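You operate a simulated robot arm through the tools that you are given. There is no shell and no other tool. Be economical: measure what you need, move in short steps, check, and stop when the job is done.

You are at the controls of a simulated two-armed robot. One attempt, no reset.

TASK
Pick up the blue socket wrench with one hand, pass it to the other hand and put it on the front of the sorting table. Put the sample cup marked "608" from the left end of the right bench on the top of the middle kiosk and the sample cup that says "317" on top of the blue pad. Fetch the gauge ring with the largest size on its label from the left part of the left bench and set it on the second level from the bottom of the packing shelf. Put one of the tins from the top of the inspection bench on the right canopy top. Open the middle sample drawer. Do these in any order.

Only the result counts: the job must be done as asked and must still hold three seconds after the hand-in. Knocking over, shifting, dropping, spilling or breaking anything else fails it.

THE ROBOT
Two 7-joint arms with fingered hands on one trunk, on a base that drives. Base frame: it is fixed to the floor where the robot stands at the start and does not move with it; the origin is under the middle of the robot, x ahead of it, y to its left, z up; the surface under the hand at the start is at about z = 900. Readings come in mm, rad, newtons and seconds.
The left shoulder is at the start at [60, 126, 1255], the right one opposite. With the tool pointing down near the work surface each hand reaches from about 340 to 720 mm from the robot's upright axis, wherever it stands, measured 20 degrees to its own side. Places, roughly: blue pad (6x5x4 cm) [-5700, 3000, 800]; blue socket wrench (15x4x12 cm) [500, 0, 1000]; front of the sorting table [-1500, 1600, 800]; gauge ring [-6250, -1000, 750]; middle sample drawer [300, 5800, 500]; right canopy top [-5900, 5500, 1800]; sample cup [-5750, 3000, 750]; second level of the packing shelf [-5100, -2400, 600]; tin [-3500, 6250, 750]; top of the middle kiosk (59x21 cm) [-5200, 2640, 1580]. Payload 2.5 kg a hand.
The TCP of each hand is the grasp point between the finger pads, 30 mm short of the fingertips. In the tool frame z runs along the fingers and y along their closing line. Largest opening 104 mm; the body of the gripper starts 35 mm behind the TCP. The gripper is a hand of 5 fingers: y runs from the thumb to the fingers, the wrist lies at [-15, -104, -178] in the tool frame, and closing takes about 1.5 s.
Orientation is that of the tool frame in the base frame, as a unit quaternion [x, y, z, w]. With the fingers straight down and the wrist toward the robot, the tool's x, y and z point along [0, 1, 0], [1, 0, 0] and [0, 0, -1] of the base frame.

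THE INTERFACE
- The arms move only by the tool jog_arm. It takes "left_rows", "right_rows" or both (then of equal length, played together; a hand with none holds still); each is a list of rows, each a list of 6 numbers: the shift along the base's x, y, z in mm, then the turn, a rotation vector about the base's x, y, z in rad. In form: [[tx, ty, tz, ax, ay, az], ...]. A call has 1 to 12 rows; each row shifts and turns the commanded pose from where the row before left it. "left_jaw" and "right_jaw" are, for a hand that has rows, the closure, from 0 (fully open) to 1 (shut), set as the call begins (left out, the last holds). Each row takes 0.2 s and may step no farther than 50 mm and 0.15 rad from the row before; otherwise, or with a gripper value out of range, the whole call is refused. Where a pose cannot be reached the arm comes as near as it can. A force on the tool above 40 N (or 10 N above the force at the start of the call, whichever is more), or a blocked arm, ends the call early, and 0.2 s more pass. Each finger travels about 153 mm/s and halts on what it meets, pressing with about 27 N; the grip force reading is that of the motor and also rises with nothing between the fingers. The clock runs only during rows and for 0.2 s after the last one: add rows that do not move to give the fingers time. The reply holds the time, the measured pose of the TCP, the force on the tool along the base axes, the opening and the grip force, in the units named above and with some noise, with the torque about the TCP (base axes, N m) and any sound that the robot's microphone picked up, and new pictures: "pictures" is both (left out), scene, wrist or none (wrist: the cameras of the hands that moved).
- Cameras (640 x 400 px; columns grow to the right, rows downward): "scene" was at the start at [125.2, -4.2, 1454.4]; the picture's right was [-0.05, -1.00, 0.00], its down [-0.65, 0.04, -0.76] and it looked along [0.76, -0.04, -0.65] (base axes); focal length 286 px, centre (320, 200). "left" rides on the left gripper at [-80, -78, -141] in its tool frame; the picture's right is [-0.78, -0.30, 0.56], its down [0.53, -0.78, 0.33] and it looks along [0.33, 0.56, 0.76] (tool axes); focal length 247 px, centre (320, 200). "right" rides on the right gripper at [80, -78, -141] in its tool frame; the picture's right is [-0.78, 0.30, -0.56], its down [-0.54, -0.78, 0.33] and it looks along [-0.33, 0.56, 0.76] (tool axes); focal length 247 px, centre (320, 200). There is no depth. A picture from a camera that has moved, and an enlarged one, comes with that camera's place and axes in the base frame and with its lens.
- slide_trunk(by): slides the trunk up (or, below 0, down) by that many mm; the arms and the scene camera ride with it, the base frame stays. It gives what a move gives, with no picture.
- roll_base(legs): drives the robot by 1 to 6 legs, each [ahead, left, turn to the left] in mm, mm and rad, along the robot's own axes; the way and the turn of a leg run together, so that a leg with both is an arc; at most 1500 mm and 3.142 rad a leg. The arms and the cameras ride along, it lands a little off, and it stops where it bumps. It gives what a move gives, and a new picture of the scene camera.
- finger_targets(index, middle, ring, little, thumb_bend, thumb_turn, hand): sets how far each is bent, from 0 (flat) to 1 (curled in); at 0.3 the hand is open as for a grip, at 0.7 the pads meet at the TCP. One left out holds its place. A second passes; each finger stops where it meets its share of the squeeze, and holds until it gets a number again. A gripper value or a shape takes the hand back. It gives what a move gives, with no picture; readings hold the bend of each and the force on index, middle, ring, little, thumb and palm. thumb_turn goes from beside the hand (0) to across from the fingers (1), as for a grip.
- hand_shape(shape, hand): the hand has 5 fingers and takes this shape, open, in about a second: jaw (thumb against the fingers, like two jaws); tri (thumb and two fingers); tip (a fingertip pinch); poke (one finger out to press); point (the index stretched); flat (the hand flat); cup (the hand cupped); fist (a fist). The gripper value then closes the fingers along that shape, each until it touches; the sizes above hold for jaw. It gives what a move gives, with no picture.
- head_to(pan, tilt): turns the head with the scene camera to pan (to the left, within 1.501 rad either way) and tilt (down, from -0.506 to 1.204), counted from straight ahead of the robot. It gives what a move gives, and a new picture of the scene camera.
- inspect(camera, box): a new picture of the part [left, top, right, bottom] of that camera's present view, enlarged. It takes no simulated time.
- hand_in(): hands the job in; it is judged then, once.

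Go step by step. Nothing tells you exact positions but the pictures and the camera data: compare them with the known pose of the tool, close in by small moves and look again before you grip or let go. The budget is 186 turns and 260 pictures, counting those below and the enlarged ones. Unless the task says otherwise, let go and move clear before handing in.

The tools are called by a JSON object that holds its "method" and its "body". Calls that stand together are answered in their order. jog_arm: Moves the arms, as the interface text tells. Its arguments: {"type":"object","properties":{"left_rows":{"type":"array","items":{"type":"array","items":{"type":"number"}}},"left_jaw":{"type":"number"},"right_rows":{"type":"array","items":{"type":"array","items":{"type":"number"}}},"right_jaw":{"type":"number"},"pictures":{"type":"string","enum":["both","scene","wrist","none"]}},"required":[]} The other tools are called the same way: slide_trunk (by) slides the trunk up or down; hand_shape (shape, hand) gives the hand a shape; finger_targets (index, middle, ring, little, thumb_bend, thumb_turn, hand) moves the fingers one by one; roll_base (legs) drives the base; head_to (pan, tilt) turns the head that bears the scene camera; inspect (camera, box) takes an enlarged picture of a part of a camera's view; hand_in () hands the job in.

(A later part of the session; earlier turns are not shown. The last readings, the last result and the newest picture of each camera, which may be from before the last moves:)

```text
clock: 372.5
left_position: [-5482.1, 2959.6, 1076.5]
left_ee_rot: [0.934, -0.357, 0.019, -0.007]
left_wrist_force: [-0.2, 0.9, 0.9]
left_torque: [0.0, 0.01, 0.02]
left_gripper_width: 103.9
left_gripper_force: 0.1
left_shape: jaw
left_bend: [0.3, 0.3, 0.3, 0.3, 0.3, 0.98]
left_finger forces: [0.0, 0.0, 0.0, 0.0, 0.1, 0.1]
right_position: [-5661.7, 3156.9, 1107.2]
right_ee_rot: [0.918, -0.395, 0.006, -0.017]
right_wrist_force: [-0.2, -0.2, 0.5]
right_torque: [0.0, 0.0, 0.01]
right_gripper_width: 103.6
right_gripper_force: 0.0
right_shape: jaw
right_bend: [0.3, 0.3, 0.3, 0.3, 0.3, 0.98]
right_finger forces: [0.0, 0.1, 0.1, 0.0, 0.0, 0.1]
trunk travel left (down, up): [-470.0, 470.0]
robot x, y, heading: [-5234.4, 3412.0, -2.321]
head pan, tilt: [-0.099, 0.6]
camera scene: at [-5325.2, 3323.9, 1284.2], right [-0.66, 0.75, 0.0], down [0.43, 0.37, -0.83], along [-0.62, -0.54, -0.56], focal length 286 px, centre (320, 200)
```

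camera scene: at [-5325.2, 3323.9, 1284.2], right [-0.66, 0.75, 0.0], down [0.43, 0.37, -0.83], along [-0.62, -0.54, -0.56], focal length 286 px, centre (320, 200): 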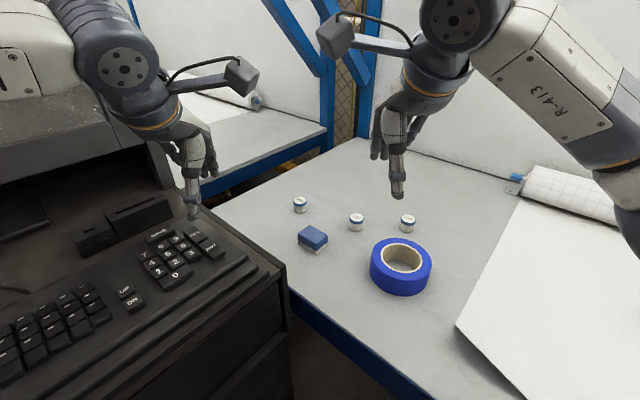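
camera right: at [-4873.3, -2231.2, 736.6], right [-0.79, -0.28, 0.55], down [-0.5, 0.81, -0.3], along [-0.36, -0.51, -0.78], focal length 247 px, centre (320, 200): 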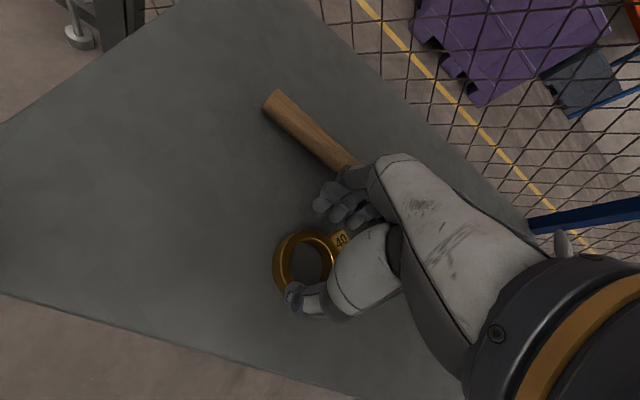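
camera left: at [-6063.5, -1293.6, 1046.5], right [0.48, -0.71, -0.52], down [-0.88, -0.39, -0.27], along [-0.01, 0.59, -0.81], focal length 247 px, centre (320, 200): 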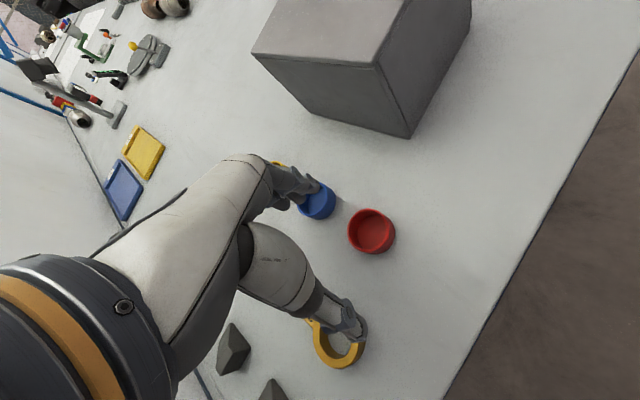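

The two views agree: 317 at (-5809, 3024), 608 at (-5771, 2860) and the pad at (-5696, 2976), with the bench top at z≈812. I'll bring the right hand above cup 317.

{"method": "jog_arm", "body": {"right_rows": [[-24, -22, -30, 0, 0, 0], [-24, -22, -30, 0, 0, 0], [-25, -22, -32, 0, 0, 0], [-25, -22, -32, 0, 0, 0], [-25, -22, -32, 0, 0, 0], [-24, -23, -32, 0, 0, 0], [0, 0, 0, 0, 0, 0]], "pictures": "wrist"}}

```text
clock: 374.1
left_position: [-5481.5, 2958.3, 1077.0]
left_ee_rot: [0.934, -0.357, 0.018, -0.006]
left_wrist_force: [0.8, -0.4, 0.2]
left_torque: [0.01, 0.0, 0.03]
left_gripper_width: 103.9
left_gripper_force: 0.1
left_shape: jaw
left_bend: [0.3, 0.3, 0.3, 0.3, 0.3, 0.98]
left_finger forces: [0.0, 0.0, 0.1, 0.0, 0.0, 0.0]
right_position: [-5810.2, 3022.7, 920.9]
right_ee_rot: [0.919, -0.395, 0.006, -0.018]
right_wrist_force: [-1.2, 0.0, -0.1]
right_torque: [0.01, 0.03, 0.02]
right_gripper_width: 104.1
right_gripper_force: 0.1
right_shape: jaw
right_bend: [0.3, 0.3, 0.3, 0.3, 0.3, 0.98]
right_finger forces: [0.0, 0.0, 0.0, 0.0, 0.0, 0.0]
trunk travel left (down, up): [-470.0, 470.0]
robot x, y, heading: [-5229.9, 3410.7, -2.323]
head pan, tilt: [-0.099, 0.6]
camera right: at [-5702.3, 3013.4, 1064.1], right [-0.76, 0.34, 0.55], down [0.2, 0.93, -0.3], along [-0.61, -0.12, -0.78], focal length 247 px, centre (320, 200)
```

right: 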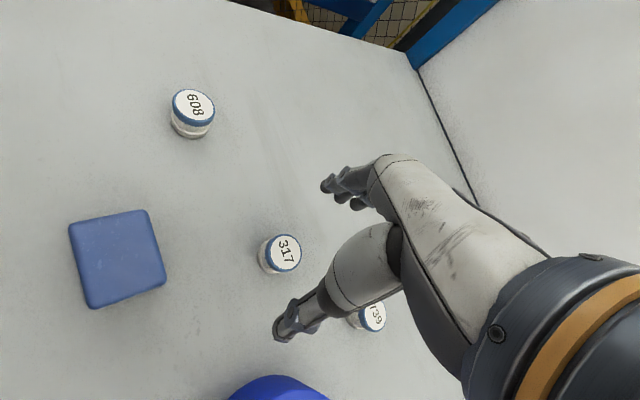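

Well aligned. I'll descend and grip 317.

{"method": "jog_arm", "body": {"right_rows": [[1, -1, -20, 0, 0, 0], [1, -1, -20, 0, 0, 0], [0, 0, -18, 0, 0, 0], [0, 0, -12, 0, 0, 0], [0, 0, 0, 0, 0, 0]], "pictures": "none"}}

{"method": "jog_arm", "body": {"right_rows": [[0, 0, 0, 0, 0, 0], [0, 0, 0, 0, 0, 0], [0, 0, 0, 0, 0, 0], [0, 0, 0, 0, 0, 0], [0, 0, 0, 0, 0, 0], [0, 0, 0, 0, 0, 0], [0, 0, 0, 0, 0, 0]], "right_jaw": 1, "pictures": "wrist"}}

```text
clock: 375.3
left_position: [-5482.0, 2959.5, 1076.5]
left_ee_rot: [0.933, -0.358, 0.019, -0.006]
left_wrist_force: [0.0, -0.1, 0.3]
left_torque: [0.02, 0.0, 0.04]
left_gripper_width: 104.5
left_gripper_force: 0.0
left_shape: jaw
left_bend: [0.3, 0.3, 0.3, 0.3, 0.3, 0.98]
left_finger forces: [0.0, 0.0, 0.0, 0.0, 0.1, 0.0]
right_position: [-5809.0, 3022.4, 848.4]
right_ee_rot: [0.918, -0.395, 0.007, -0.017]
right_wrist_force: [-0.2, -0.3, 0.6]
right_torque: [-0.01, -0.02, 0.02]
right_gripper_width: 104.1
right_gripper_force: 0.1
right_shape: jaw
right_bend: [0.3, 0.3, 0.3, 0.3, 0.3, 0.98]
right_finger forces: [0.0, 0.0, 0.0, 0.0, 0.1, 0.0]
trunk travel left (down, up): [-470.0, 470.0]
robot x, y, heading: [-5234.9, 3403.9, -2.325]
head pan, tilt: [-0.099, 0.6]
```

```text
clock: 376.9
left_position: [-5482.1, 2958.8, 1077.2]
left_ee_rot: [0.934, -0.357, 0.019, -0.005]
left_wrist_force: [-0.3, -0.2, -0.3]
left_torque: [-0.02, 0.03, -0.02]
left_gripper_width: 103.7
left_gripper_force: 0.0
left_shape: jaw
left_bend: [0.3, 0.3, 0.3, 0.3, 0.3, 0.98]
left_finger forces: [0.0, 0.0, 0.1, 0.1, 0.0, 0.0]
right_position: [-5807.8, 3021.0, 848.9]
right_ee_rot: [0.918, -0.396, 0.006, -0.018]
right_wrist_force: [-0.3, -0.3, -0.5]
right_torque: [-0.03, 0.02, -0.02]
right_gripper_width: 29.0
right_gripper_force: 26.9
right_shape: jaw
right_bend: [0.74, 0.54, 0.59, 0.56, 0.75, 1.0]
right_finger forces: [12.9, 9.7, 0.0, 0.1, 22.7, 0.1]
trunk travel left (down, up): [-470.0, 470.0]
robot x, y, heading: [-5234.6, 3413.0, -2.325]
head pan, tilt: [-0.099, 0.6]
camera right: at [-5700.4, 3013.5, 992.3], right [-0.76, 0.35, 0.55], down [0.21, 0.93, -0.3], along [-0.61, -0.12, -0.78], focal length 247 px, centre (320, 200)
```

right: 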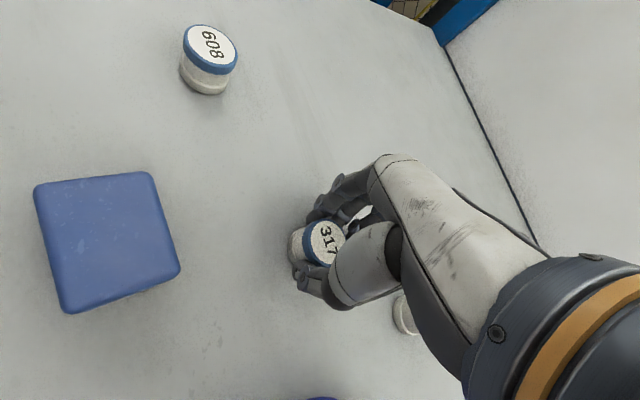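

Gripped. I'll lift and inspect the cup's tilt.

{"method": "jog_arm", "body": {"right_rows": [[0, 0, 20, 0, 0, 0], [0, 0, 30, 0, 0, 0], [0, 0, 30, 0, 0, 0], [0, 0, 0, 0, 0, 0]], "pictures": "none"}}

{"method": "inspect", "body": {"camera": "scene", "box": [260, 120, 460, 245]}}

{"method": "inspect", "body": {"camera": "right", "box": [100, 120, 420, 320]}}

```text
clock: 377.9
left_position: [-5481.9, 2958.5, 1077.0]
left_ee_rot: [0.934, -0.357, 0.018, -0.006]
left_wrist_force: [0.0, -0.3, 0.0]
left_torque: [-0.02, 0.01, -0.01]
left_gripper_width: 103.7
left_gripper_force: 0.1
left_shape: jaw
left_bend: [0.3, 0.3, 0.3, 0.3, 0.3, 0.98]
left_finger forces: [0.0, 0.0, 0.0, 0.0, 0.0, 0.1]
right_position: [-5808.7, 3022.5, 928.7]
right_ee_rot: [0.918, -0.395, 0.007, -0.018]
right_wrist_force: [0.1, 0.3, -0.6]
right_torque: [-0.02, 0.0, 0.0]
right_gripper_width: 28.9
right_gripper_force: 27.0
right_shape: jaw
right_bend: [0.74, 0.54, 0.59, 0.56, 0.75, 1.0]
right_finger forces: [12.8, 9.7, 0.0, 0.0, 22.7, 0.0]
trunk travel left (down, up): [-470.0, 470.0]
robot x, y, heading: [-5231.7, 3413.4, -2.322]
head pan, tilt: [-0.099, 0.6]
```

```text
3.20 times, centred on (360, 182) of scene
camera zoom: at [-5325.3, 3323.9, 1284.2], right [-0.66, 0.75, 0.0], down [0.43, 0.37, -0.83], along [-0.62, -0.54, -0.56], focal length 916 px, centre (192, 256)
```

zoom: 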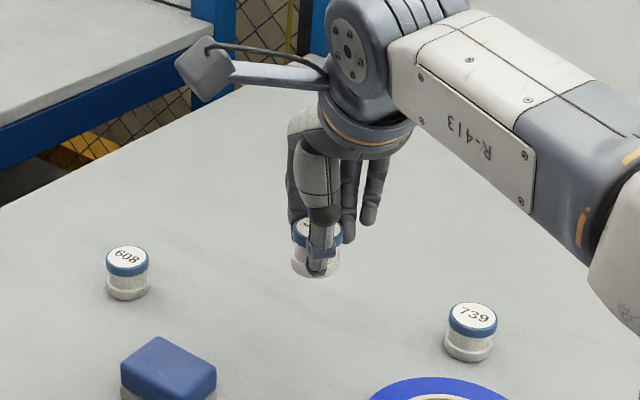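

```text
2.00 times, centred on (260, 220) of right
camera zoom: at [-5701.0, 3013.6, 1071.5], right [-0.76, 0.35, 0.55], down [0.21, 0.93, -0.3], along [-0.61, -0.12, -0.78], focal length 494 px, centre (440, 160)
```

zoom: 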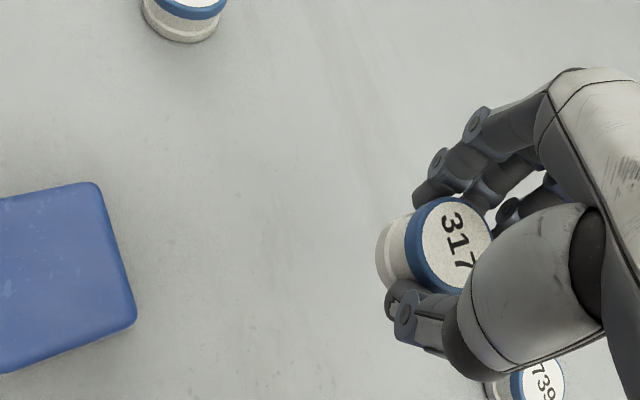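

The cup is upright. I'll move it over the blue pad.

{"method": "jog_arm", "body": {"right_rows": [[29, -10, 0, 0, 0, 0], [29, -10, 0, 0, 0, 0], [29, -11, 0, 0, 0, 0], [28, -10, 0, 0, 0, 0], [0, 0, 0, 0, 0, 0]], "pictures": "wrist"}}

{"method": "inspect", "body": {"camera": "scene", "box": [220, 150, 420, 275]}}

```text
clock: 379.1
left_position: [-5481.3, 2959.2, 1076.7]
left_ee_rot: [0.934, -0.357, 0.018, -0.006]
left_wrist_force: [-0.9, 0.2, -0.6]
left_torque: [-0.02, 0.04, 0.01]
left_gripper_width: 104.0
left_gripper_force: 0.1
left_shape: jaw
left_bend: [0.3, 0.3, 0.3, 0.3, 0.3, 0.98]
left_finger forces: [0.0, 0.0, 0.0, 0.0, 0.0, 0.0]
right_position: [-5692.3, 2979.4, 928.0]
right_ee_rot: [0.918, -0.396, 0.006, -0.017]
right_wrist_force: [-0.1, 0.6, -0.6]
right_torque: [0.01, 0.0, 0.01]
right_gripper_width: 28.9
right_gripper_force: 27.2
right_shape: jaw
right_bend: [0.74, 0.54, 0.59, 0.56, 0.75, 1.0]
right_finger forces: [12.9, 9.5, 0.1, 0.1, 22.6, 0.0]
trunk travel left (down, up): [-470.0, 470.0]
robot x, y, heading: [-5231.4, 3412.1, -2.324]
head pan, tilt: [-0.099, 0.6]
camera right: at [-5585.3, 2970.8, 1070.3], right [-0.76, 0.35, 0.55], down [0.2, 0.93, -0.3], along [-0.61, -0.12, -0.78], focal length 247 px, centre (320, 200)
```

right: 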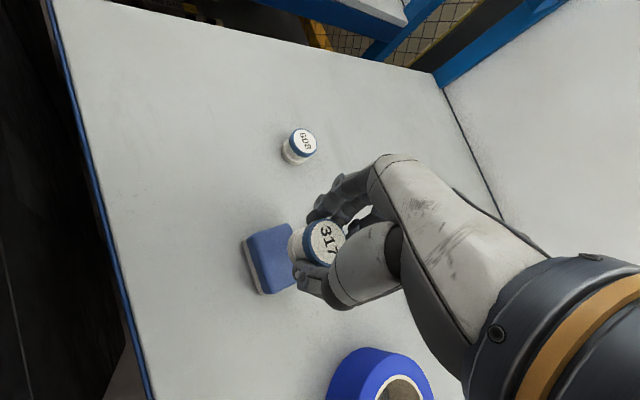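

```text
3.20 times, centred on (320, 212) of scene
camera zoom: at [-5325.3, 3324.0, 1284.2], right [-0.66, 0.75, 0.0], down [0.43, 0.37, -0.83], along [-0.62, -0.54, -0.56], focal length 916 px, centre (320, 160)
```

zoom: 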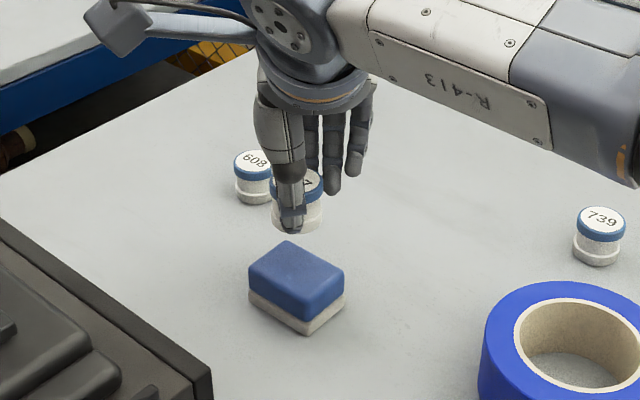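

Aligned over the pad. I'll lower it to contact.

{"method": "jog_arm", "body": {"right_rows": [[2, 3, -12, 0, 0, 0], [1, 1, -10, 0, 0, 0], [0, 0, -7, 0, 0, 0], [0, 0, -4, 0, 0, 0], [0, 0, -3, 0, 0, 0], [0, 0, 0, 0, 0, 0]], "pictures": "none"}}

{"method": "inspect", "body": {"camera": "scene", "box": [260, 190, 380, 265]}}

```text
clock: 380.5
left_position: [-5482.3, 2959.4, 1077.8]
left_ee_rot: [0.934, -0.357, 0.017, -0.006]
left_wrist_force: [-0.2, 0.4, -0.3]
left_torque: [0.0, 0.0, 0.0]
left_gripper_width: 104.0
left_gripper_force: 0.1
left_shape: jaw
left_bend: [0.3, 0.3, 0.3, 0.3, 0.3, 0.98]
left_finger forces: [0.0, 0.0, 0.1, 0.1, 0.0, 0.0]
right_position: [-5689.7, 2984.6, 892.0]
right_ee_rot: [0.918, -0.396, 0.006, -0.017]
right_wrist_force: [-0.2, -0.3, 0.3]
right_torque: [0.0, 0.01, 0.01]
right_gripper_width: 29.0
right_gripper_force: 26.8
right_shape: jaw
right_bend: [0.74, 0.54, 0.59, 0.56, 0.75, 1.0]
right_finger forces: [13.0, 9.7, 0.1, 0.0, 22.6, 0.1]
trunk travel left (down, up): [-470.0, 470.0]
robot x, y, heading: [-5229.7, 3415.6, -2.328]
head pan, tilt: [-0.099, 0.6]
```

```text
5.33 times, centred on (320, 228) of scene
camera zoom: at [-5325.2, 3323.9, 1284.2], right [-0.66, 0.75, 0.0], down [0.43, 0.37, -0.83], along [-0.62, -0.54, -0.56], focal length 1526 px, centre (320, 53)
```

zoom: 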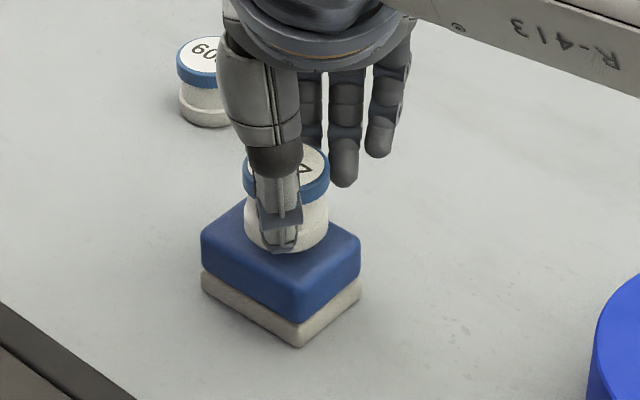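

{"method": "jog_arm", "body": {"right_rows": [[1, 1, -3, 0, 0, 0], [0, 0, -3, 0, 0, 0], [0, 0, -2, 0, 0, 0], [0, 0, 0, 0, 0, 0]], "pictures": "none"}}

```text
clock: 381.5
left_position: [-5482.8, 2959.2, 1077.2]
left_ee_rot: [0.934, -0.357, 0.018, -0.006]
left_wrist_force: [-0.3, 0.1, 0.7]
left_torque: [0.01, 0.01, 0.0]
left_gripper_width: 103.9
left_gripper_force: 0.0
left_shape: jaw
left_bend: [0.3, 0.3, 0.3, 0.3, 0.3, 0.98]
left_finger forces: [0.0, 0.1, 0.0, 0.0, 0.0, 0.0]
right_position: [-5687.8, 2986.0, 884.9]
right_ee_rot: [0.918, -0.396, 0.006, -0.017]
right_wrist_force: [0.4, 0.6, 1.8]
right_torque: [-0.02, 0.05, 0.03]
right_gripper_width: 28.7
right_gripper_force: 26.6
right_shape: jaw
right_bend: [0.74, 0.54, 0.59, 0.56, 0.75, 1.0]
right_finger forces: [12.9, 9.8, 0.0, 0.0, 22.9, 0.0]
trunk travel left (down, up): [-470.0, 470.0]
robot x, y, heading: [-5230.8, 3410.4, -2.326]
head pan, tilt: [-0.099, 0.6]
```

Contact. I'll release gently.

{"method": "jog_arm", "body": {"right_rows": [[0, 0, -1, 0, 0, 0], [0, 0, 0, 0, 0, 0], [0, 0, 0, 0, 0, 0], [0, 0, 0, 0, 0, 0]], "right_jaw": 0.35, "pictures": "none"}}

{"method": "inspect", "body": {"camera": "scene", "box": [260, 190, 380, 265]}}

```text
clock: 382.5
left_position: [-5481.5, 2958.8, 1077.4]
left_ee_rot: [0.934, -0.356, 0.019, -0.007]
left_wrist_force: [0.5, 0.2, 0.6]
left_torque: [0.03, 0.01, 0.0]
left_gripper_width: 103.9
left_gripper_force: 0.0
left_shape: jaw
left_bend: [0.3, 0.3, 0.3, 0.3, 0.3, 0.98]
left_finger forces: [0.0, 0.1, 0.1, 0.0, 0.0, 0.0]
right_position: [-5688.4, 2986.1, 883.9]
right_ee_rot: [0.918, -0.395, 0.006, -0.018]
right_wrist_force: [-0.8, -0.8, -0.1]
right_torque: [0.0, 0.0, 0.01]
right_gripper_width: 67.2
right_gripper_force: 0.0
right_shape: jaw
right_bend: [0.28, 0.39, 0.36, 0.36, 0.62, 1.0]
right_finger forces: [0.0, 0.0, 0.0, 0.0, 0.0, 0.0]
trunk travel left (down, up): [-470.0, 470.0]
robot x, y, heading: [-5234.5, 3407.1, -2.325]
head pan, tilt: [-0.099, 0.6]
```

```text
5.33 times, centred on (320, 228) of scene
camera zoom: at [-5325.2, 3324.0, 1284.2], right [-0.66, 0.75, 0.0], down [0.43, 0.37, -0.83], along [-0.62, -0.54, -0.56], focal length 1526 px, centre (320, 53)
```

zoom: 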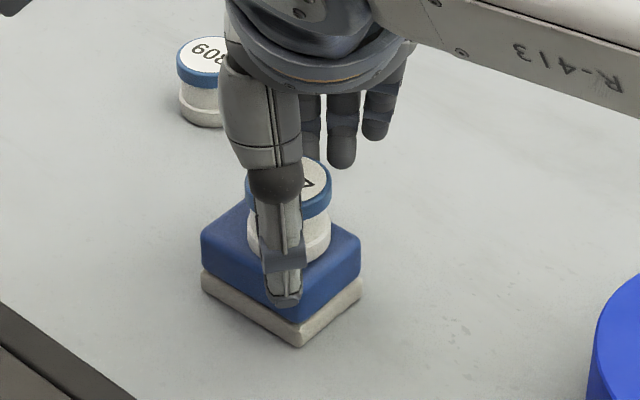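

The cup sits centred on the pad. I'll lift the hand away and head above cup 608.

{"method": "jog_arm", "body": {"right_rows": [[0, 0, 15, 0, 0, 0], [0, 0, 25, 0, 0, 0], [0, 0, 35, 0, 0, 0], [-20, -20, 0, 0, 0, 0], [-30, -35, 0, 0, 0, 0], [-30, -35, -20, 0, 0, 0], [0, -27, -20, 0, 0, 0], [0, 0, 0, 0, 0, 0]], "right_jaw": 0.35}}

```text
refused: row 6 steps farther than a row can; nothing moved
```

{"method": "jog_arm", "body": {"right_rows": [[0, 0, 15, 0, 0, 0], [0, 0, 25, 0, 0, 0], [0, 0, 35, 0, 0, 0], [-20, -30, 0, 0, 0, 0], [-20, -30, 0, 0, 0, 0], [-20, -30, 0, 0, 0, 0], [-20, -30, -20, 0, 0, 0], [0, 0, -20, 0, 0, 0], [0, 0, 0, 0, 0, 0]], "right_jaw": 0.35}}

```text
clock: 384.5
left_position: [-5481.5, 2959.0, 1076.6]
left_ee_rot: [0.934, -0.358, 0.018, -0.006]
left_wrist_force: [1.1, 0.0, 0.2]
left_torque: [-0.04, 0.02, 0.01]
left_gripper_width: 103.9
left_gripper_force: 0.0
left_shape: jaw
left_bend: [0.3, 0.3, 0.3, 0.3, 0.3, 0.98]
left_finger forces: [0.0, 0.1, 0.0, 0.1, 0.1, 0.1]
right_position: [-5712.8, 2949.2, 921.1]
right_ee_rot: [0.919, -0.395, 0.007, -0.018]
right_wrist_force: [0.7, -0.8, -0.1]
right_torque: [-0.01, -0.07, 0.0]
right_gripper_width: 67.4
right_gripper_force: 0.1
right_shape: jaw
right_bend: [0.28, 0.39, 0.36, 0.36, 0.62, 1.0]
right_finger forces: [0.0, 0.1, 0.1, 0.1, 0.0, 0.0]
right hand out of reach, approached as far as the arm can: row 5, 6, 7
trunk travel left (down, up): [-470.0, 470.0]
robot x, y, heading: [-5232.4, 3409.7, -2.327]
head pan, tilt: [-0.099, 0.6]
camera scene: at [-5325.2, 3324.0, 1284.2], right [-0.66, 0.75, 0.0], down [0.43, 0.37, -0.83], along [-0.62, -0.54, -0.56], focal length 286 px, centre (320, 200)
camera right: at [-5606.2, 2941.6, 1063.6], right [-0.76, 0.35, 0.55], down [0.2, 0.93, -0.3], along [-0.61, -0.12, -0.78], focal length 247 px, centre (320, 200)
```

scene: 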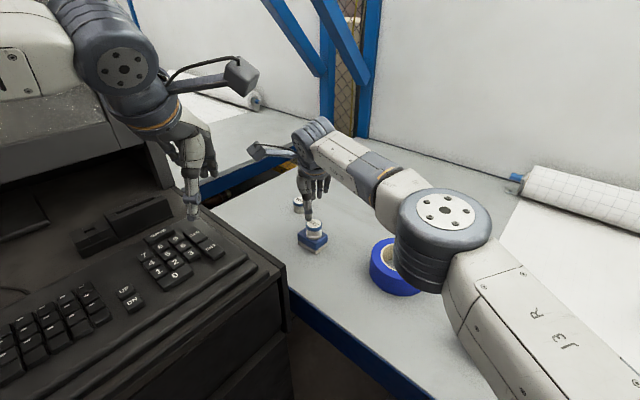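
right: 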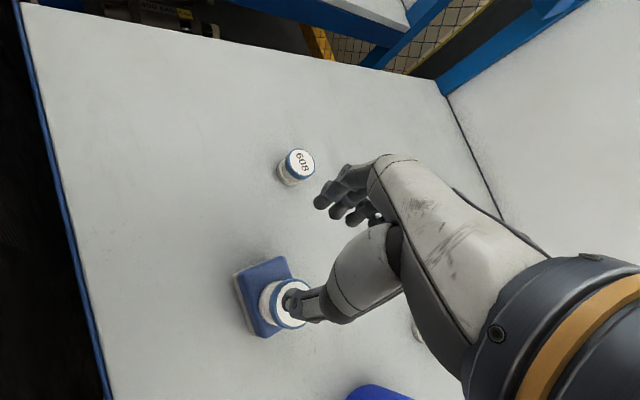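

I'm at the reach limit and close above cup 317. I'll raise the hand and bring the base closer.

{"method": "jog_arm", "body": {"right_rows": [[0, 0, 20, 0, 0, 0], [0, 0, 30, 0, 0, 0], [0, 0, 0, 0, 0, 0]], "pictures": "none"}}

{"method": "roll_base", "body": {"legs": [[75, -20, 0]]}}

```text
clock: 385.3
left_position: [-5481.5, 2958.8, 1077.1]
left_ee_rot: [0.934, -0.357, 0.018, -0.006]
left_wrist_force: [0.5, 0.2, -0.6]
left_torque: [0.01, -0.01, -0.02]
left_gripper_width: 103.9
left_gripper_force: 0.0
left_shape: jaw
left_bend: [0.3, 0.3, 0.3, 0.3, 0.3, 0.98]
left_finger forces: [0.0, 0.0, 0.1, 0.0, 0.0, 0.0]
right_position: [-5713.7, 2950.6, 970.7]
right_ee_rot: [0.918, -0.396, 0.005, -0.017]
right_wrist_force: [0.3, 0.0, -0.1]
right_torque: [0.02, -0.03, -0.04]
right_gripper_width: 67.1
right_gripper_force: 0.1
right_shape: jaw
right_bend: [0.28, 0.39, 0.36, 0.36, 0.62, 1.0]
right_finger forces: [0.0, 0.0, 0.0, 0.1, 0.1, 0.0]
trunk travel left (down, up): [-470.0, 470.0]
robot x, y, heading: [-5228.2, 3413.9, -2.322]
head pan, tilt: [-0.099, 0.6]
```

```text
clock: 386.4
left_position: [-5547.4, 2919.4, 1076.7]
left_ee_rot: [0.934, -0.356, 0.019, -0.005]
left_wrist_force: [0.6, -0.9, 0.0]
left_torque: [0.01, 0.01, -0.01]
left_gripper_width: 103.8
left_gripper_force: 0.1
left_shape: jaw
left_bend: [0.3, 0.3, 0.3, 0.3, 0.3, 0.98]
left_finger forces: [0.0, 0.0, 0.0, 0.1, 0.0, 0.1]
right_position: [-5778.8, 2910.5, 970.6]
right_ee_rot: [0.918, -0.396, 0.006, -0.017]
right_wrist_force: [0.2, -0.1, 0.2]
right_torque: [0.03, 0.02, 0.0]
right_gripper_width: 67.5
right_gripper_force: 0.1
right_shape: jaw
right_bend: [0.28, 0.39, 0.36, 0.36, 0.62, 1.0]
right_finger forces: [0.0, 0.0, 0.0, 0.1, 0.0, 0.1]
trunk travel left (down, up): [-470.0, 470.0]
robot x, y, heading: [-5295.5, 3374.8, -2.327]
head pan, tilt: [-0.099, 0.6]
camera scene: at [-5390.2, 3283.9, 1284.1], right [-0.66, 0.75, 0.0], down [0.43, 0.37, -0.82], along [-0.62, -0.54, -0.57], focal length 286 px, centre (320, 200)
```

scene: 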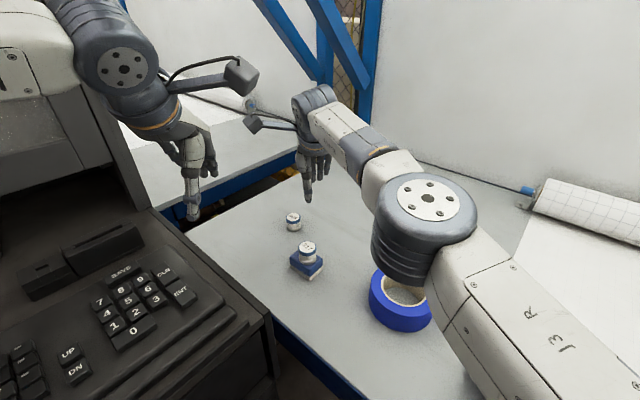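

Now 608 is within reach. I'll move above it.

{"method": "jog_arm", "body": {"right_rows": [[5, -22, 0, 0, 0, 0], [5, -22, 0, 0, 0, 0], [0, 0, -30, 0, 0, 0], [0, 0, -30, 0, 0, 0], [0, 0, 0, 0, 0, 0]], "right_jaw": 0, "pictures": "wrist"}}

```text
clock: 387.6
left_position: [-5546.6, 2919.1, 1076.0]
left_ee_rot: [0.934, -0.357, 0.018, -0.006]
left_wrist_force: [-0.5, 0.5, -0.2]
left_torque: [0.02, -0.02, 0.01]
left_gripper_width: 103.7
left_gripper_force: 0.2
left_shape: jaw
left_bend: [0.3, 0.3, 0.3, 0.3, 0.3, 0.98]
left_finger forces: [0.0, 0.0, 0.0, 0.0, 0.0, 0.0]
right_position: [-5778.3, 2912.6, 910.9]
right_ee_rot: [0.919, -0.395, 0.006, -0.016]
right_wrist_force: [0.0, -0.2, 0.4]
right_torque: [-0.02, 0.01, -0.01]
right_gripper_width: 103.9
right_gripper_force: 0.0
right_shape: jaw
right_bend: [0.3, 0.3, 0.3, 0.3, 0.3, 0.98]
right_finger forces: [0.1, 0.0, 0.0, 0.0, 0.0, 0.0]
right hand out of reach, approached as far as the arm can: row 1, 2
trunk travel left (down, up): [-470.0, 470.0]
robot x, y, heading: [-5297.0, 3370.1, -2.324]
head pan, tilt: [-0.099, 0.6]
camera right: at [-5670.4, 2904.6, 1053.7], right [-0.76, 0.35, 0.55], down [0.21, 0.93, -0.3], along [-0.61, -0.12, -0.78], focal length 247 px, centre (320, 200)
```

right: 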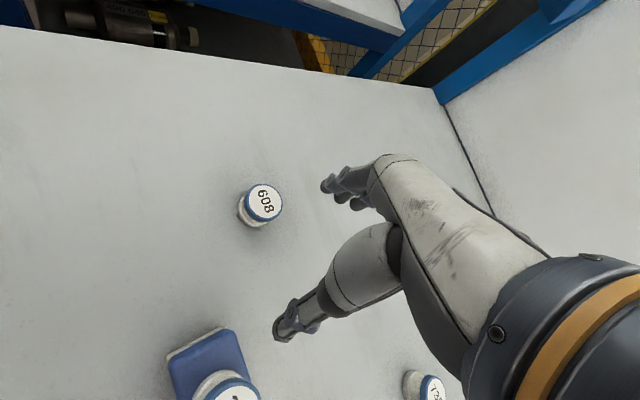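

{"method": "roll_base", "body": {"legs": [[30, 40, 0]]}}

```text
clock: 388.5
left_position: [-5537.7, 2869.0, 1076.5]
left_ee_rot: [0.934, -0.357, 0.018, -0.006]
left_wrist_force: [0.2, -0.2, -0.3]
left_torque: [0.03, 0.01, 0.01]
left_gripper_width: 103.8
left_gripper_force: 0.0
left_shape: jaw
left_bend: [0.3, 0.3, 0.3, 0.3, 0.3, 0.98]
left_finger forces: [0.0, 0.0, 0.0, 0.0, 0.1, 0.0]
right_position: [-5769.0, 2863.0, 909.6]
right_ee_rot: [0.919, -0.394, 0.006, -0.017]
right_wrist_force: [-0.6, 0.1, -0.2]
right_torque: [0.0, 0.02, -0.05]
right_gripper_width: 103.7
right_gripper_force: 0.0
right_shape: jaw
right_bend: [0.3, 0.3, 0.3, 0.3, 0.3, 0.98]
right_finger forces: [0.0, 0.0, 0.0, 0.0, 0.1, 0.1]
trunk travel left (down, up): [-470.0, 470.0]
robot x, y, heading: [-5286.4, 3321.1, -2.325]
head pan, tilt: [-0.099, 0.6]
camera scene: at [-5381.4, 3234.6, 1284.1], right [-0.66, 0.75, 0.0], down [0.43, 0.37, -0.82], along [-0.62, -0.54, -0.57], focal length 286 px, centre (320, 200)
```

scene: 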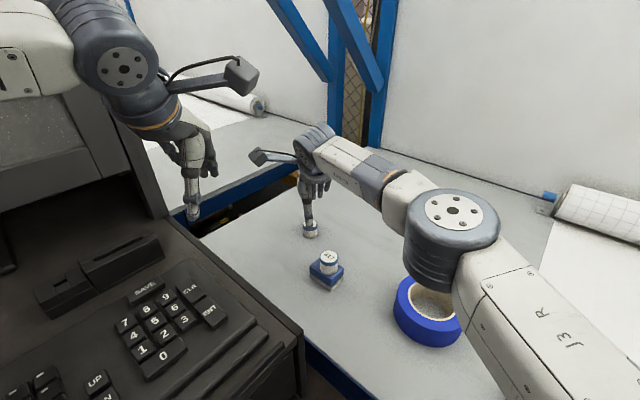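

Directly above 608. I'll descend and grip.

{"method": "jog_arm", "body": {"right_rows": [[0, 1, -20, 0, 0, 0], [0, 1, -20, 0, 0, 0], [0, 0, -14, 0, 0, 0], [0, 0, -8, 0, 0, 0], [0, 0, 0, 0, 0, 0]], "pictures": "wrist"}}

```text
clock: 389.7
left_position: [-5537.8, 2869.4, 1077.0]
left_ee_rot: [0.934, -0.357, 0.018, -0.006]
left_wrist_force: [-0.7, -0.2, -0.1]
left_torque: [0.01, 0.02, 0.01]
left_gripper_width: 103.9
left_gripper_force: 0.1
left_shape: jaw
left_bend: [0.3, 0.3, 0.3, 0.3, 0.3, 0.98]
left_finger forces: [0.0, 0.0, 0.0, 0.0, 0.0, 0.0]
right_position: [-5770.3, 2865.1, 848.1]
right_ee_rot: [0.919, -0.395, 0.007, -0.017]
right_wrist_force: [0.9, -0.4, -0.1]
right_torque: [0.02, -0.03, -0.03]
right_gripper_width: 103.8
right_gripper_force: 0.1
right_shape: jaw
right_bend: [0.3, 0.3, 0.3, 0.3, 0.3, 0.98]
right_finger forces: [0.0, 0.1, 0.0, 0.1, 0.0, 0.0]
trunk travel left (down, up): [-470.0, 470.0]
robot x, y, heading: [-5287.2, 3324.5, -2.324]
head pan, tilt: [-0.099, 0.6]
camera right: at [-5662.1, 2856.7, 991.3], right [-0.76, 0.34, 0.55], down [0.2, 0.93, -0.3], along [-0.61, -0.12, -0.78], focal length 247 px, centre (320, 200)
```

right: 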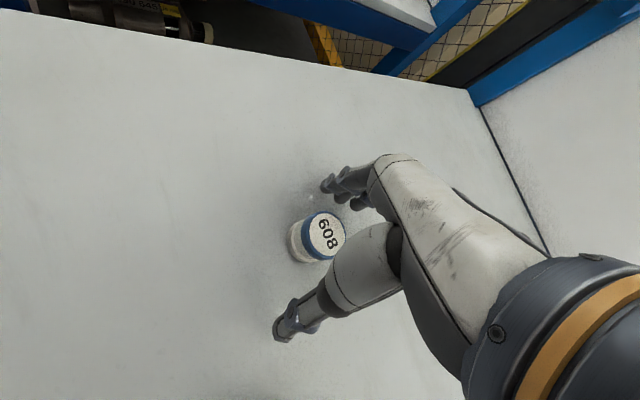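

{"method": "jog_arm", "body": {"right_rows": [[0, 0, 0, 0, 0, 0], [0, 0, 0, 0, 0, 0], [0, 0, 0, 0, 0, 0], [0, 0, 0, 0, 0, 0], [0, 0, 0, 0, 0, 0], [0, 0, 0, 0, 0, 0], [0, 0, 0, 0, 0, 0], [0, 0, 20, 0, 0, 0], [0, 0, 30, 0, 0, 0], [0, 0, 40, 0, 0, 0], [0, 0, 40, 0, 0, 0], [0, 0, 0, 0, 0, 0]], "right_jaw": 1, "pictures": "wrist"}}

```text
clock: 392.3
left_position: [-5537.7, 2869.7, 1077.2]
left_ee_rot: [0.934, -0.357, 0.018, -0.006]
left_wrist_force: [0.2, 0.1, 0.2]
left_torque: [0.05, -0.01, 0.01]
left_gripper_width: 103.9
left_gripper_force: 0.0
left_shape: jaw
left_bend: [0.3, 0.3, 0.3, 0.3, 0.3, 0.98]
left_finger forces: [0.0, 0.0, 0.0, 0.0, 0.0, 0.0]
right_position: [-5767.7, 2866.5, 979.0]
right_ee_rot: [0.919, -0.395, 0.006, -0.018]
right_wrist_force: [-0.1, 0.7, 0.3]
right_torque: [0.04, -0.01, 0.0]
right_gripper_width: 28.7
right_gripper_force: 26.7
right_shape: jaw
right_bend: [0.74, 0.56, 0.6, 0.57, 0.75, 1.0]
right_finger forces: [14.5, 8.5, 0.0, 0.0, 23.1, 0.0]
trunk travel left (down, up): [-470.0, 470.0]
robot x, y, heading: [-5285.2, 3320.0, -2.321]
head pan, tilt: [-0.099, 0.6]
camera right: at [-5660.8, 2858.0, 1122.0], right [-0.76, 0.34, 0.55], down [0.2, 0.93, -0.3], along [-0.61, -0.12, -0.78], focal length 247 px, centre (320, 200)
```

right: 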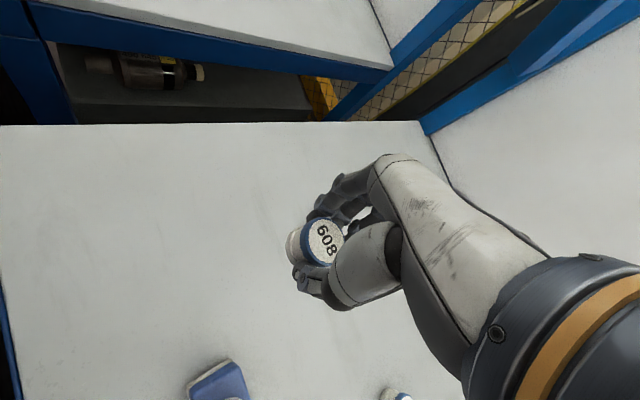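

Cup 608 is held. I'll back straight out of the corner.

{"method": "roll_base", "body": {"legs": [[-550, 0, 0]]}}

{"method": "slide_trunk", "body": {"by": 400}}

{"method": "jog_arm", "body": {"right_rows": [[0, 0, 40, 0, 0, 0], [0, 0, 40, 0, 0, 0], [0, 0, 40, 0, 0, 0], [0, 0, 40, 0, 0, 0], [0, 0, 40, 0, 0, 0], [0, 0, 20, 0, 0, 0], [0, 0, 0, 0, 0, 0]], "left_rows": [[0, 0, 40, 0, 0, 0], [0, 0, 40, 0, 0, 0], [0, 0, 40, 0, 0, 0], [0, 0, 0, 0, 0, 0], [0, 0, 0, 0, 0, 0], [0, 0, 0, 0, 0, 0], [0, 0, 0, 0, 0, 0]], "pictures": "scene"}}

```text
clock: 395.5
left_position: [-5159.7, 3274.0, 1076.8]
left_ee_rot: [0.933, -0.359, 0.018, -0.006]
left_wrist_force: [-0.3, 0.1, -0.2]
left_torque: [-0.04, -0.03, 0.03]
left_gripper_width: 103.8
left_gripper_force: 0.0
left_shape: jaw
left_bend: [0.3, 0.3, 0.3, 0.3, 0.3, 0.98]
left_finger forces: [0.0, 0.0, 0.0, 0.0, 0.0, 0.0]
right_position: [-5389.8, 3272.3, 978.8]
right_ee_rot: [0.918, -0.397, 0.006, -0.017]
right_wrist_force: [0.5, -0.3, 0.0]
right_torque: [0.0, -0.01, -0.02]
right_gripper_width: 28.4
right_gripper_force: 27.1
right_shape: jaw
right_bend: [0.74, 0.56, 0.6, 0.57, 0.75, 1.0]
right_finger forces: [14.5, 8.6, 0.0, 0.0, 23.1, 0.1]
trunk travel left (down, up): [-470.0, 470.0]
robot x, y, heading: [-4907.5, 3726.2, -2.33]
head pan, tilt: [-0.099, 0.6]
camera scene: at [-5001.4, 3639.8, 1284.2], right [-0.66, 0.76, 0.0], down [0.43, 0.37, -0.83], along [-0.62, -0.54, -0.56], focal length 286 px, centre (320, 200)
```

scene: 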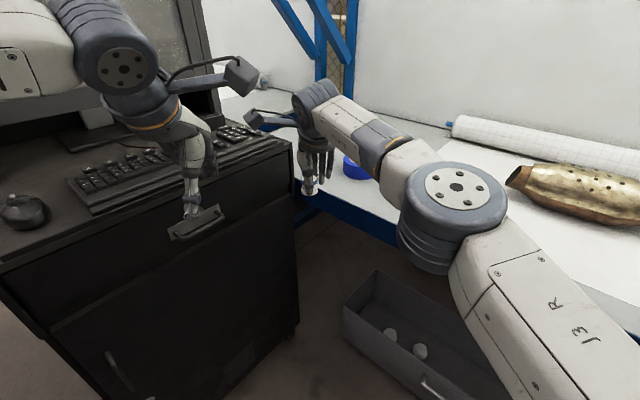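

```text
clock: 399.3
left_position: [-5158.2, 3274.5, 1477.8]
left_ee_rot: [0.933, -0.359, 0.018, -0.006]
left_wrist_force: [0.3, -0.4, -0.5]
left_torque: [0.0, 0.0, 0.01]
left_gripper_width: 103.8
left_gripper_force: 0.0
left_shape: jaw
left_bend: [0.3, 0.3, 0.3, 0.3, 0.3, 0.98]
left_finger forces: [0.1, 0.0, 0.1, 0.0, 0.0, 0.1]
right_position: [-5389.9, 3272.8, 1378.3]
right_ee_rot: [0.918, -0.396, 0.007, -0.018]
right_wrist_force: [0.2, 0.5, 0.1]
right_torque: [0.0, -0.02, 0.01]
right_gripper_width: 28.5
right_gripper_force: 27.3
right_shape: jaw
right_bend: [0.74, 0.56, 0.6, 0.57, 0.75, 1.0]
right_finger forces: [14.5, 8.6, 0.0, 0.0, 23.1, 0.0]
trunk travel left (down, up): [-870.0, 70.0]
robot x, y, heading: [-4913.0, 3725.7, -2.328]
head pan, tilt: [-0.099, 0.6]
```

```text
clock: 400.9
left_position: [-5143.3, 3265.4, 1571.4]
left_ee_rot: [0.933, -0.358, 0.018, -0.006]
left_wrist_force: [-0.4, -0.5, -1.2]
left_torque: [0.0, -0.01, 0.0]
left_gripper_width: 104.0
left_gripper_force: 0.1
left_shape: jaw
left_bend: [0.3, 0.3, 0.3, 0.3, 0.3, 0.98]
left_finger forces: [0.0, 0.1, 0.0, 0.0, 0.0, 0.1]
left hand out of reach, approached as far as the arm can: row 2, 3
right_position: [-5365.5, 3308.1, 1525.4]
right_ee_rot: [0.918, -0.396, 0.006, -0.018]
right_wrist_force: [-1.2, 0.1, -0.1]
right_torque: [-0.01, -0.02, -0.02]
right_gripper_width: 28.6
right_gripper_force: 27.0
right_shape: jaw
right_bend: [0.74, 0.56, 0.6, 0.57, 0.75, 1.0]
right_finger forces: [14.6, 8.6, 0.0, 0.1, 23.0, 0.1]
right hand out of reach, approached as far as the arm can: row 1, 2, 3, 4, 5, 6
trunk travel left (down, up): [-870.0, 70.0]
robot x, y, heading: [-4907.7, 3720.5, -2.331]
head pan, tilt: [-0.099, 0.6]
camera scene: at [-5002.1, 3639.4, 1684.1], right [-0.66, 0.76, 0.0], down [0.43, 0.37, -0.82], along [-0.62, -0.54, -0.57], focal length 286 px, centre (320, 200)
```

scene: 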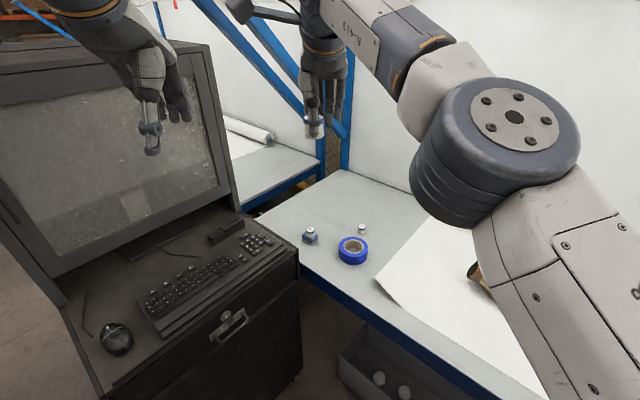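

The hand is too extended to go higher, so I'll pull it in, raise the trunk to the top and then lift further.

{"method": "slide_trunk", "body": {"by": 70}}

{"method": "jog_arm", "body": {"right_rows": [[11, 34, 0, 0, 0, 0], [11, 35, 0, 0, 0, 0], [11, 35, 10, 0, 0, 0], [11, 34, 20, 0, 0, 0], [10, 34, 20, 0, 0, 0], [0, 0, 25, 0, 0, 0], [0, 0, 25, 0, 0, 0], [0, 0, 0, 0, 0, 0]], "pictures": "scene"}}

```text
clock: 402.0
left_position: [-5142.8, 3264.7, 1642.8]
left_ee_rot: [0.934, -0.357, 0.018, -0.006]
left_wrist_force: [0.6, 0.6, -0.9]
left_torque: [0.02, -0.01, 0.02]
left_gripper_width: 103.8
left_gripper_force: 0.0
left_shape: jaw
left_bend: [0.3, 0.3, 0.3, 0.3, 0.3, 0.98]
left_finger forces: [0.0, 0.0, 0.0, 0.0, 0.1, 0.1]
right_position: [-5365.8, 3309.1, 1595.3]
right_ee_rot: [0.918, -0.397, 0.006, -0.017]
right_wrist_force: [0.0, -0.8, -1.3]
right_torque: [-0.01, 0.04, 0.02]
right_gripper_width: 28.3
right_gripper_force: 26.9
right_shape: jaw
right_bend: [0.74, 0.56, 0.6, 0.57, 0.75, 1.0]
right_finger forces: [14.6, 8.6, 0.0, 0.0, 23.2, 0.0]
trunk travel left (down, up): [-940.0, 0.0]
robot x, y, heading: [-4907.5, 3724.5, -2.326]
head pan, tilt: [-0.099, 0.6]
```

```text
clock: 403.8
left_position: [-5142.1, 3264.2, 1641.8]
left_ee_rot: [0.934, -0.358, 0.018, -0.005]
left_wrist_force: [0.2, -0.8, -0.9]
left_torque: [-0.02, 0.05, 0.02]
left_gripper_width: 103.7
left_gripper_force: 0.1
left_shape: jaw
left_bend: [0.3, 0.3, 0.3, 0.3, 0.3, 0.98]
left_finger forces: [0.1, 0.0, 0.0, 0.1, 0.0, 0.1]
right_position: [-5310.1, 3481.3, 1694.3]
right_ee_rot: [0.918, -0.396, 0.006, -0.017]
right_wrist_force: [0.0, -0.6, -0.3]
right_torque: [0.0, -0.01, -0.02]
right_gripper_width: 28.5
right_gripper_force: 27.6
right_shape: jaw
right_bend: [0.74, 0.56, 0.6, 0.57, 0.75, 1.0]
right_finger forces: [14.5, 8.6, 0.0, 0.1, 23.0, 0.0]
trunk travel left (down, up): [-940.0, 0.0]
robot x, y, heading: [-4908.0, 3726.9, -2.326]
head pan, tilt: [-0.099, 0.6]
camera scene: at [-5001.8, 3640.0, 1754.2], right [-0.66, 0.76, 0.0], down [0.43, 0.37, -0.83], along [-0.62, -0.54, -0.56], focal length 286 px, centre (320, 200)
```

scene: 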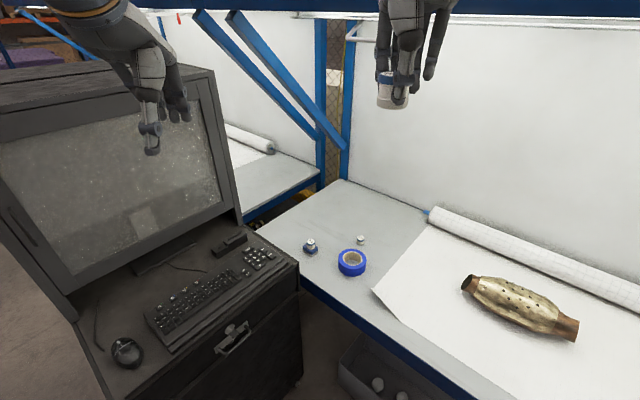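

The cup is at z≈1694, above the kiosk. I'll drive around to the kiosk's north-east corner with both hands high.

{"method": "roll_base", "body": {"legs": [[141, 692, 0], [272, 119, 0]]}}

{"method": "head_to", "body": {"pan": -0.2, "tilt": 0.6}}

```text
clock: 409.3
left_position: [-4834.5, 2403.6, 1642.0]
left_ee_rot: [0.933, -0.359, 0.018, -0.005]
left_wrist_force: [-0.7, 0.2, 0.9]
left_torque: [-0.02, 0.01, 0.01]
left_gripper_width: 103.8
left_gripper_force: 0.1
left_shape: jaw
left_bend: [0.3, 0.3, 0.3, 0.3, 0.3, 0.98]
left_finger forces: [0.0, 0.1, 0.1, 0.0, 0.0, 0.0]
right_position: [-5002.1, 2620.8, 1695.4]
right_ee_rot: [0.918, -0.397, 0.006, -0.016]
right_wrist_force: [0.0, 0.0, -0.1]
right_torque: [-0.01, -0.02, 0.02]
right_gripper_width: 28.8
right_gripper_force: 27.3
right_shape: jaw
right_bend: [0.74, 0.56, 0.6, 0.57, 0.75, 1.0]
right_finger forces: [14.6, 8.8, 0.0, 0.0, 23.1, 0.0]
trunk travel left (down, up): [-940.0, 0.0]
robot x, y, heading: [-4599.1, 2864.6, -2.328]
head pan, tilt: [-0.099, 0.6]
camera scene: at [-4692.7, 2778.3, 1754.3], right [-0.66, 0.76, 0.0], down [0.43, 0.37, -0.83], along [-0.62, -0.54, -0.56], focal length 286 px, centre (320, 200)
```

scene: 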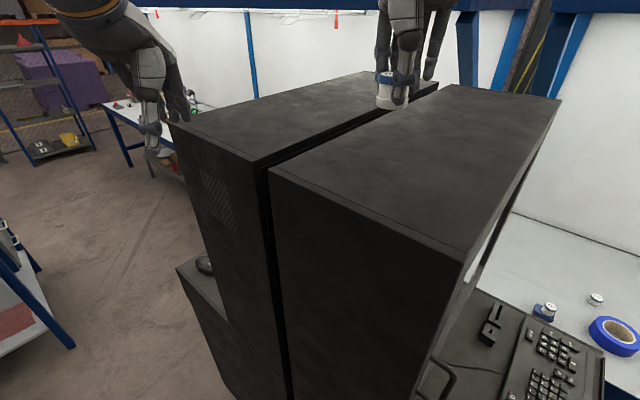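

```text
clock: 410.0
left_position: [-4835.1, 2401.2, 1641.2]
left_ee_rot: [0.933, -0.358, 0.018, -0.006]
left_wrist_force: [1.3, -0.7, -0.1]
left_torque: [0.04, 0.01, 0.0]
left_gripper_width: 103.7
left_gripper_force: 0.1
left_shape: jaw
left_bend: [0.3, 0.3, 0.3, 0.3, 0.3, 0.98]
left_finger forces: [0.0, 0.0, 0.0, 0.0, 0.0, 0.0]
right_position: [-5002.2, 2619.7, 1693.5]
right_ee_rot: [0.918, -0.396, 0.006, -0.016]
right_wrist_force: [0.0, 0.2, -1.5]
right_torque: [0.04, 0.0, -0.01]
right_gripper_width: 28.5
right_gripper_force: 26.6
right_shape: jaw
right_bend: [0.74, 0.56, 0.6, 0.57, 0.75, 1.0]
right_finger forces: [14.6, 8.8, 0.0, 0.0, 23.0, 0.0]
trunk travel left (down, up): [-940.0, 0.0]
robot x, y, heading: [-4599.3, 2865.6, -2.327]
head pan, tilt: [-0.201, 0.6]
camera scene: at [-4698.8, 2783.5, 1754.1], right [-0.58, 0.82, 0.0], down [0.46, 0.33, -0.82], along [-0.67, -0.47, -0.57], focal length 286 px, centre (320, 200)
```

scene: 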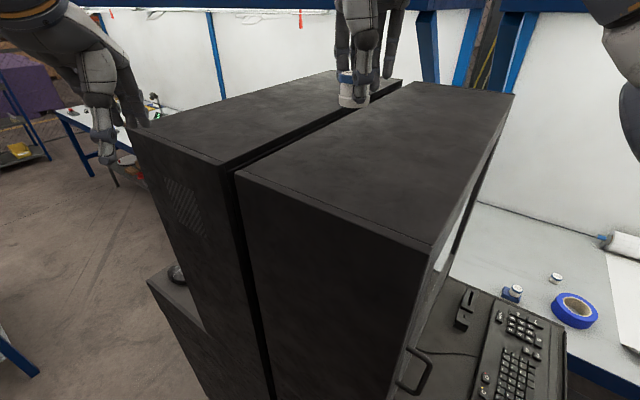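

The north of the two tall kiosks has its top at (-5193, 2641), which matches the middle kiosk. I'll place 608 at about (-5050, 2641).

{"method": "jog_arm", "body": {"right_rows": [[-24, 10, 0, 0, 0, 0], [-24, 11, 0, 0, 0, 0], [0, 0, -20, 0, 0, 0], [0, 0, -20, 0, 0, 0], [0, 0, -15, 0, 0, 0], [0, 0, -10, 0, 0, 0], [0, 0, 0, 0, 0, 0]], "pictures": "none"}}

{"method": "inspect", "body": {"camera": "scene", "box": [270, 30, 470, 155]}}

```text
clock: 411.6
left_position: [-4834.6, 2402.2, 1642.8]
left_ee_rot: [0.933, -0.358, 0.018, -0.006]
left_wrist_force: [-0.1, -0.1, 0.2]
left_torque: [0.07, -0.01, -0.02]
left_gripper_width: 103.9
left_gripper_force: 0.1
left_shape: jaw
left_bend: [0.3, 0.3, 0.3, 0.3, 0.3, 0.98]
left_finger forces: [0.0, 0.1, 0.0, 0.1, 0.0, 0.1]
right_position: [-5049.7, 2641.6, 1630.5]
right_ee_rot: [0.918, -0.397, 0.006, -0.017]
right_wrist_force: [0.2, -0.2, -0.4]
right_torque: [-0.01, -0.01, 0.05]
right_gripper_width: 28.5
right_gripper_force: 26.9
right_shape: jaw
right_bend: [0.74, 0.56, 0.6, 0.57, 0.75, 1.0]
right_finger forces: [14.6, 8.8, 0.0, 0.1, 22.9, 0.0]
trunk travel left (down, up): [-940.0, 0.0]
robot x, y, heading: [-4601.7, 2860.5, -2.325]
head pan, tilt: [-0.201, 0.6]
```

```text
3.20 times, centred on (370, 92) of scene
camera zoom: at [-4698.6, 2784.3, 1754.2], right [-0.58, 0.82, 0.0], down [0.46, 0.33, -0.83], along [-0.67, -0.47, -0.56], focal length 916 px, centre (160, 544)
```

zoom: 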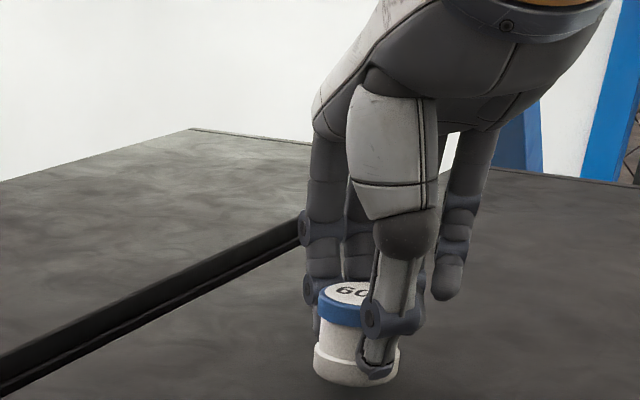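

{"method": "jog_arm", "body": {"right_rows": [[0, 0, -5, 0, 0, 0], [0, 0, -4, 0, 0, 0], [0, 0, -3, 0, 0, 0], [0, 0, -3, 0, 0, 0], [0, 0, 0, 0, 0, 0]], "pictures": "none"}}

{"method": "inspect", "body": {"camera": "scene", "box": [290, 60, 470, 172]}}

```text
clock: 412.8
left_position: [-4831.7, 2403.4, 1644.1]
left_ee_rot: [0.933, -0.359, 0.019, -0.006]
left_wrist_force: [-0.9, -0.3, 0.1]
left_torque: [0.01, -0.02, 0.0]
left_gripper_width: 103.9
left_gripper_force: 0.0
left_shape: jaw
left_bend: [0.3, 0.3, 0.3, 0.3, 0.3, 0.98]
left_finger forces: [0.0, 0.1, 0.1, 0.0, 0.0, 0.1]
right_position: [-5048.6, 2642.5, 1620.2]
right_ee_rot: [0.918, -0.397, 0.006, -0.01]
right_wrist_force: [-3.2, -1.8, 31.7]
right_torque: [-0.21, 0.33, -0.01]
right_gripper_width: 30.9
right_gripper_force: 27.2
right_shape: jaw
right_bend: [0.74, 0.54, 0.6, 0.57, 0.76, 1.0]
right_finger forces: [18.2, 12.3, 0.1, 0.0, 26.1, 0.1]
trunk travel left (down, up): [-940.0, 0.0]
robot x, y, heading: [-4601.8, 2867.6, -2.329]
head pan, tilt: [-0.201, 0.6]
```

```text
3.56 times, centred on (380, 116) of scene
camera zoom: at [-4696.5, 2785.6, 1754.8], right [-0.58, 0.82, 0.0], down [0.46, 0.32, -0.83], along [-0.68, -0.48, -0.56], focal length 1017 px, centre (107, 499)
```

zoom: 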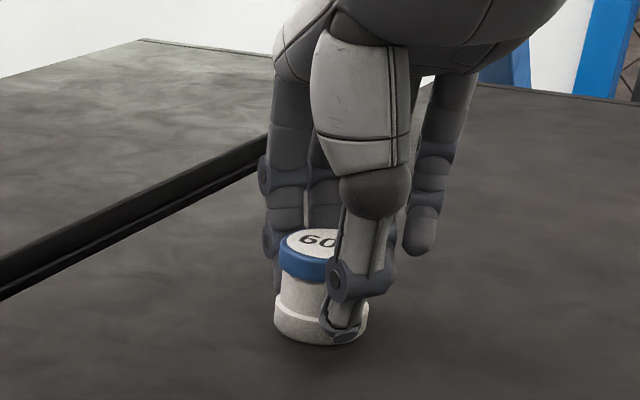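

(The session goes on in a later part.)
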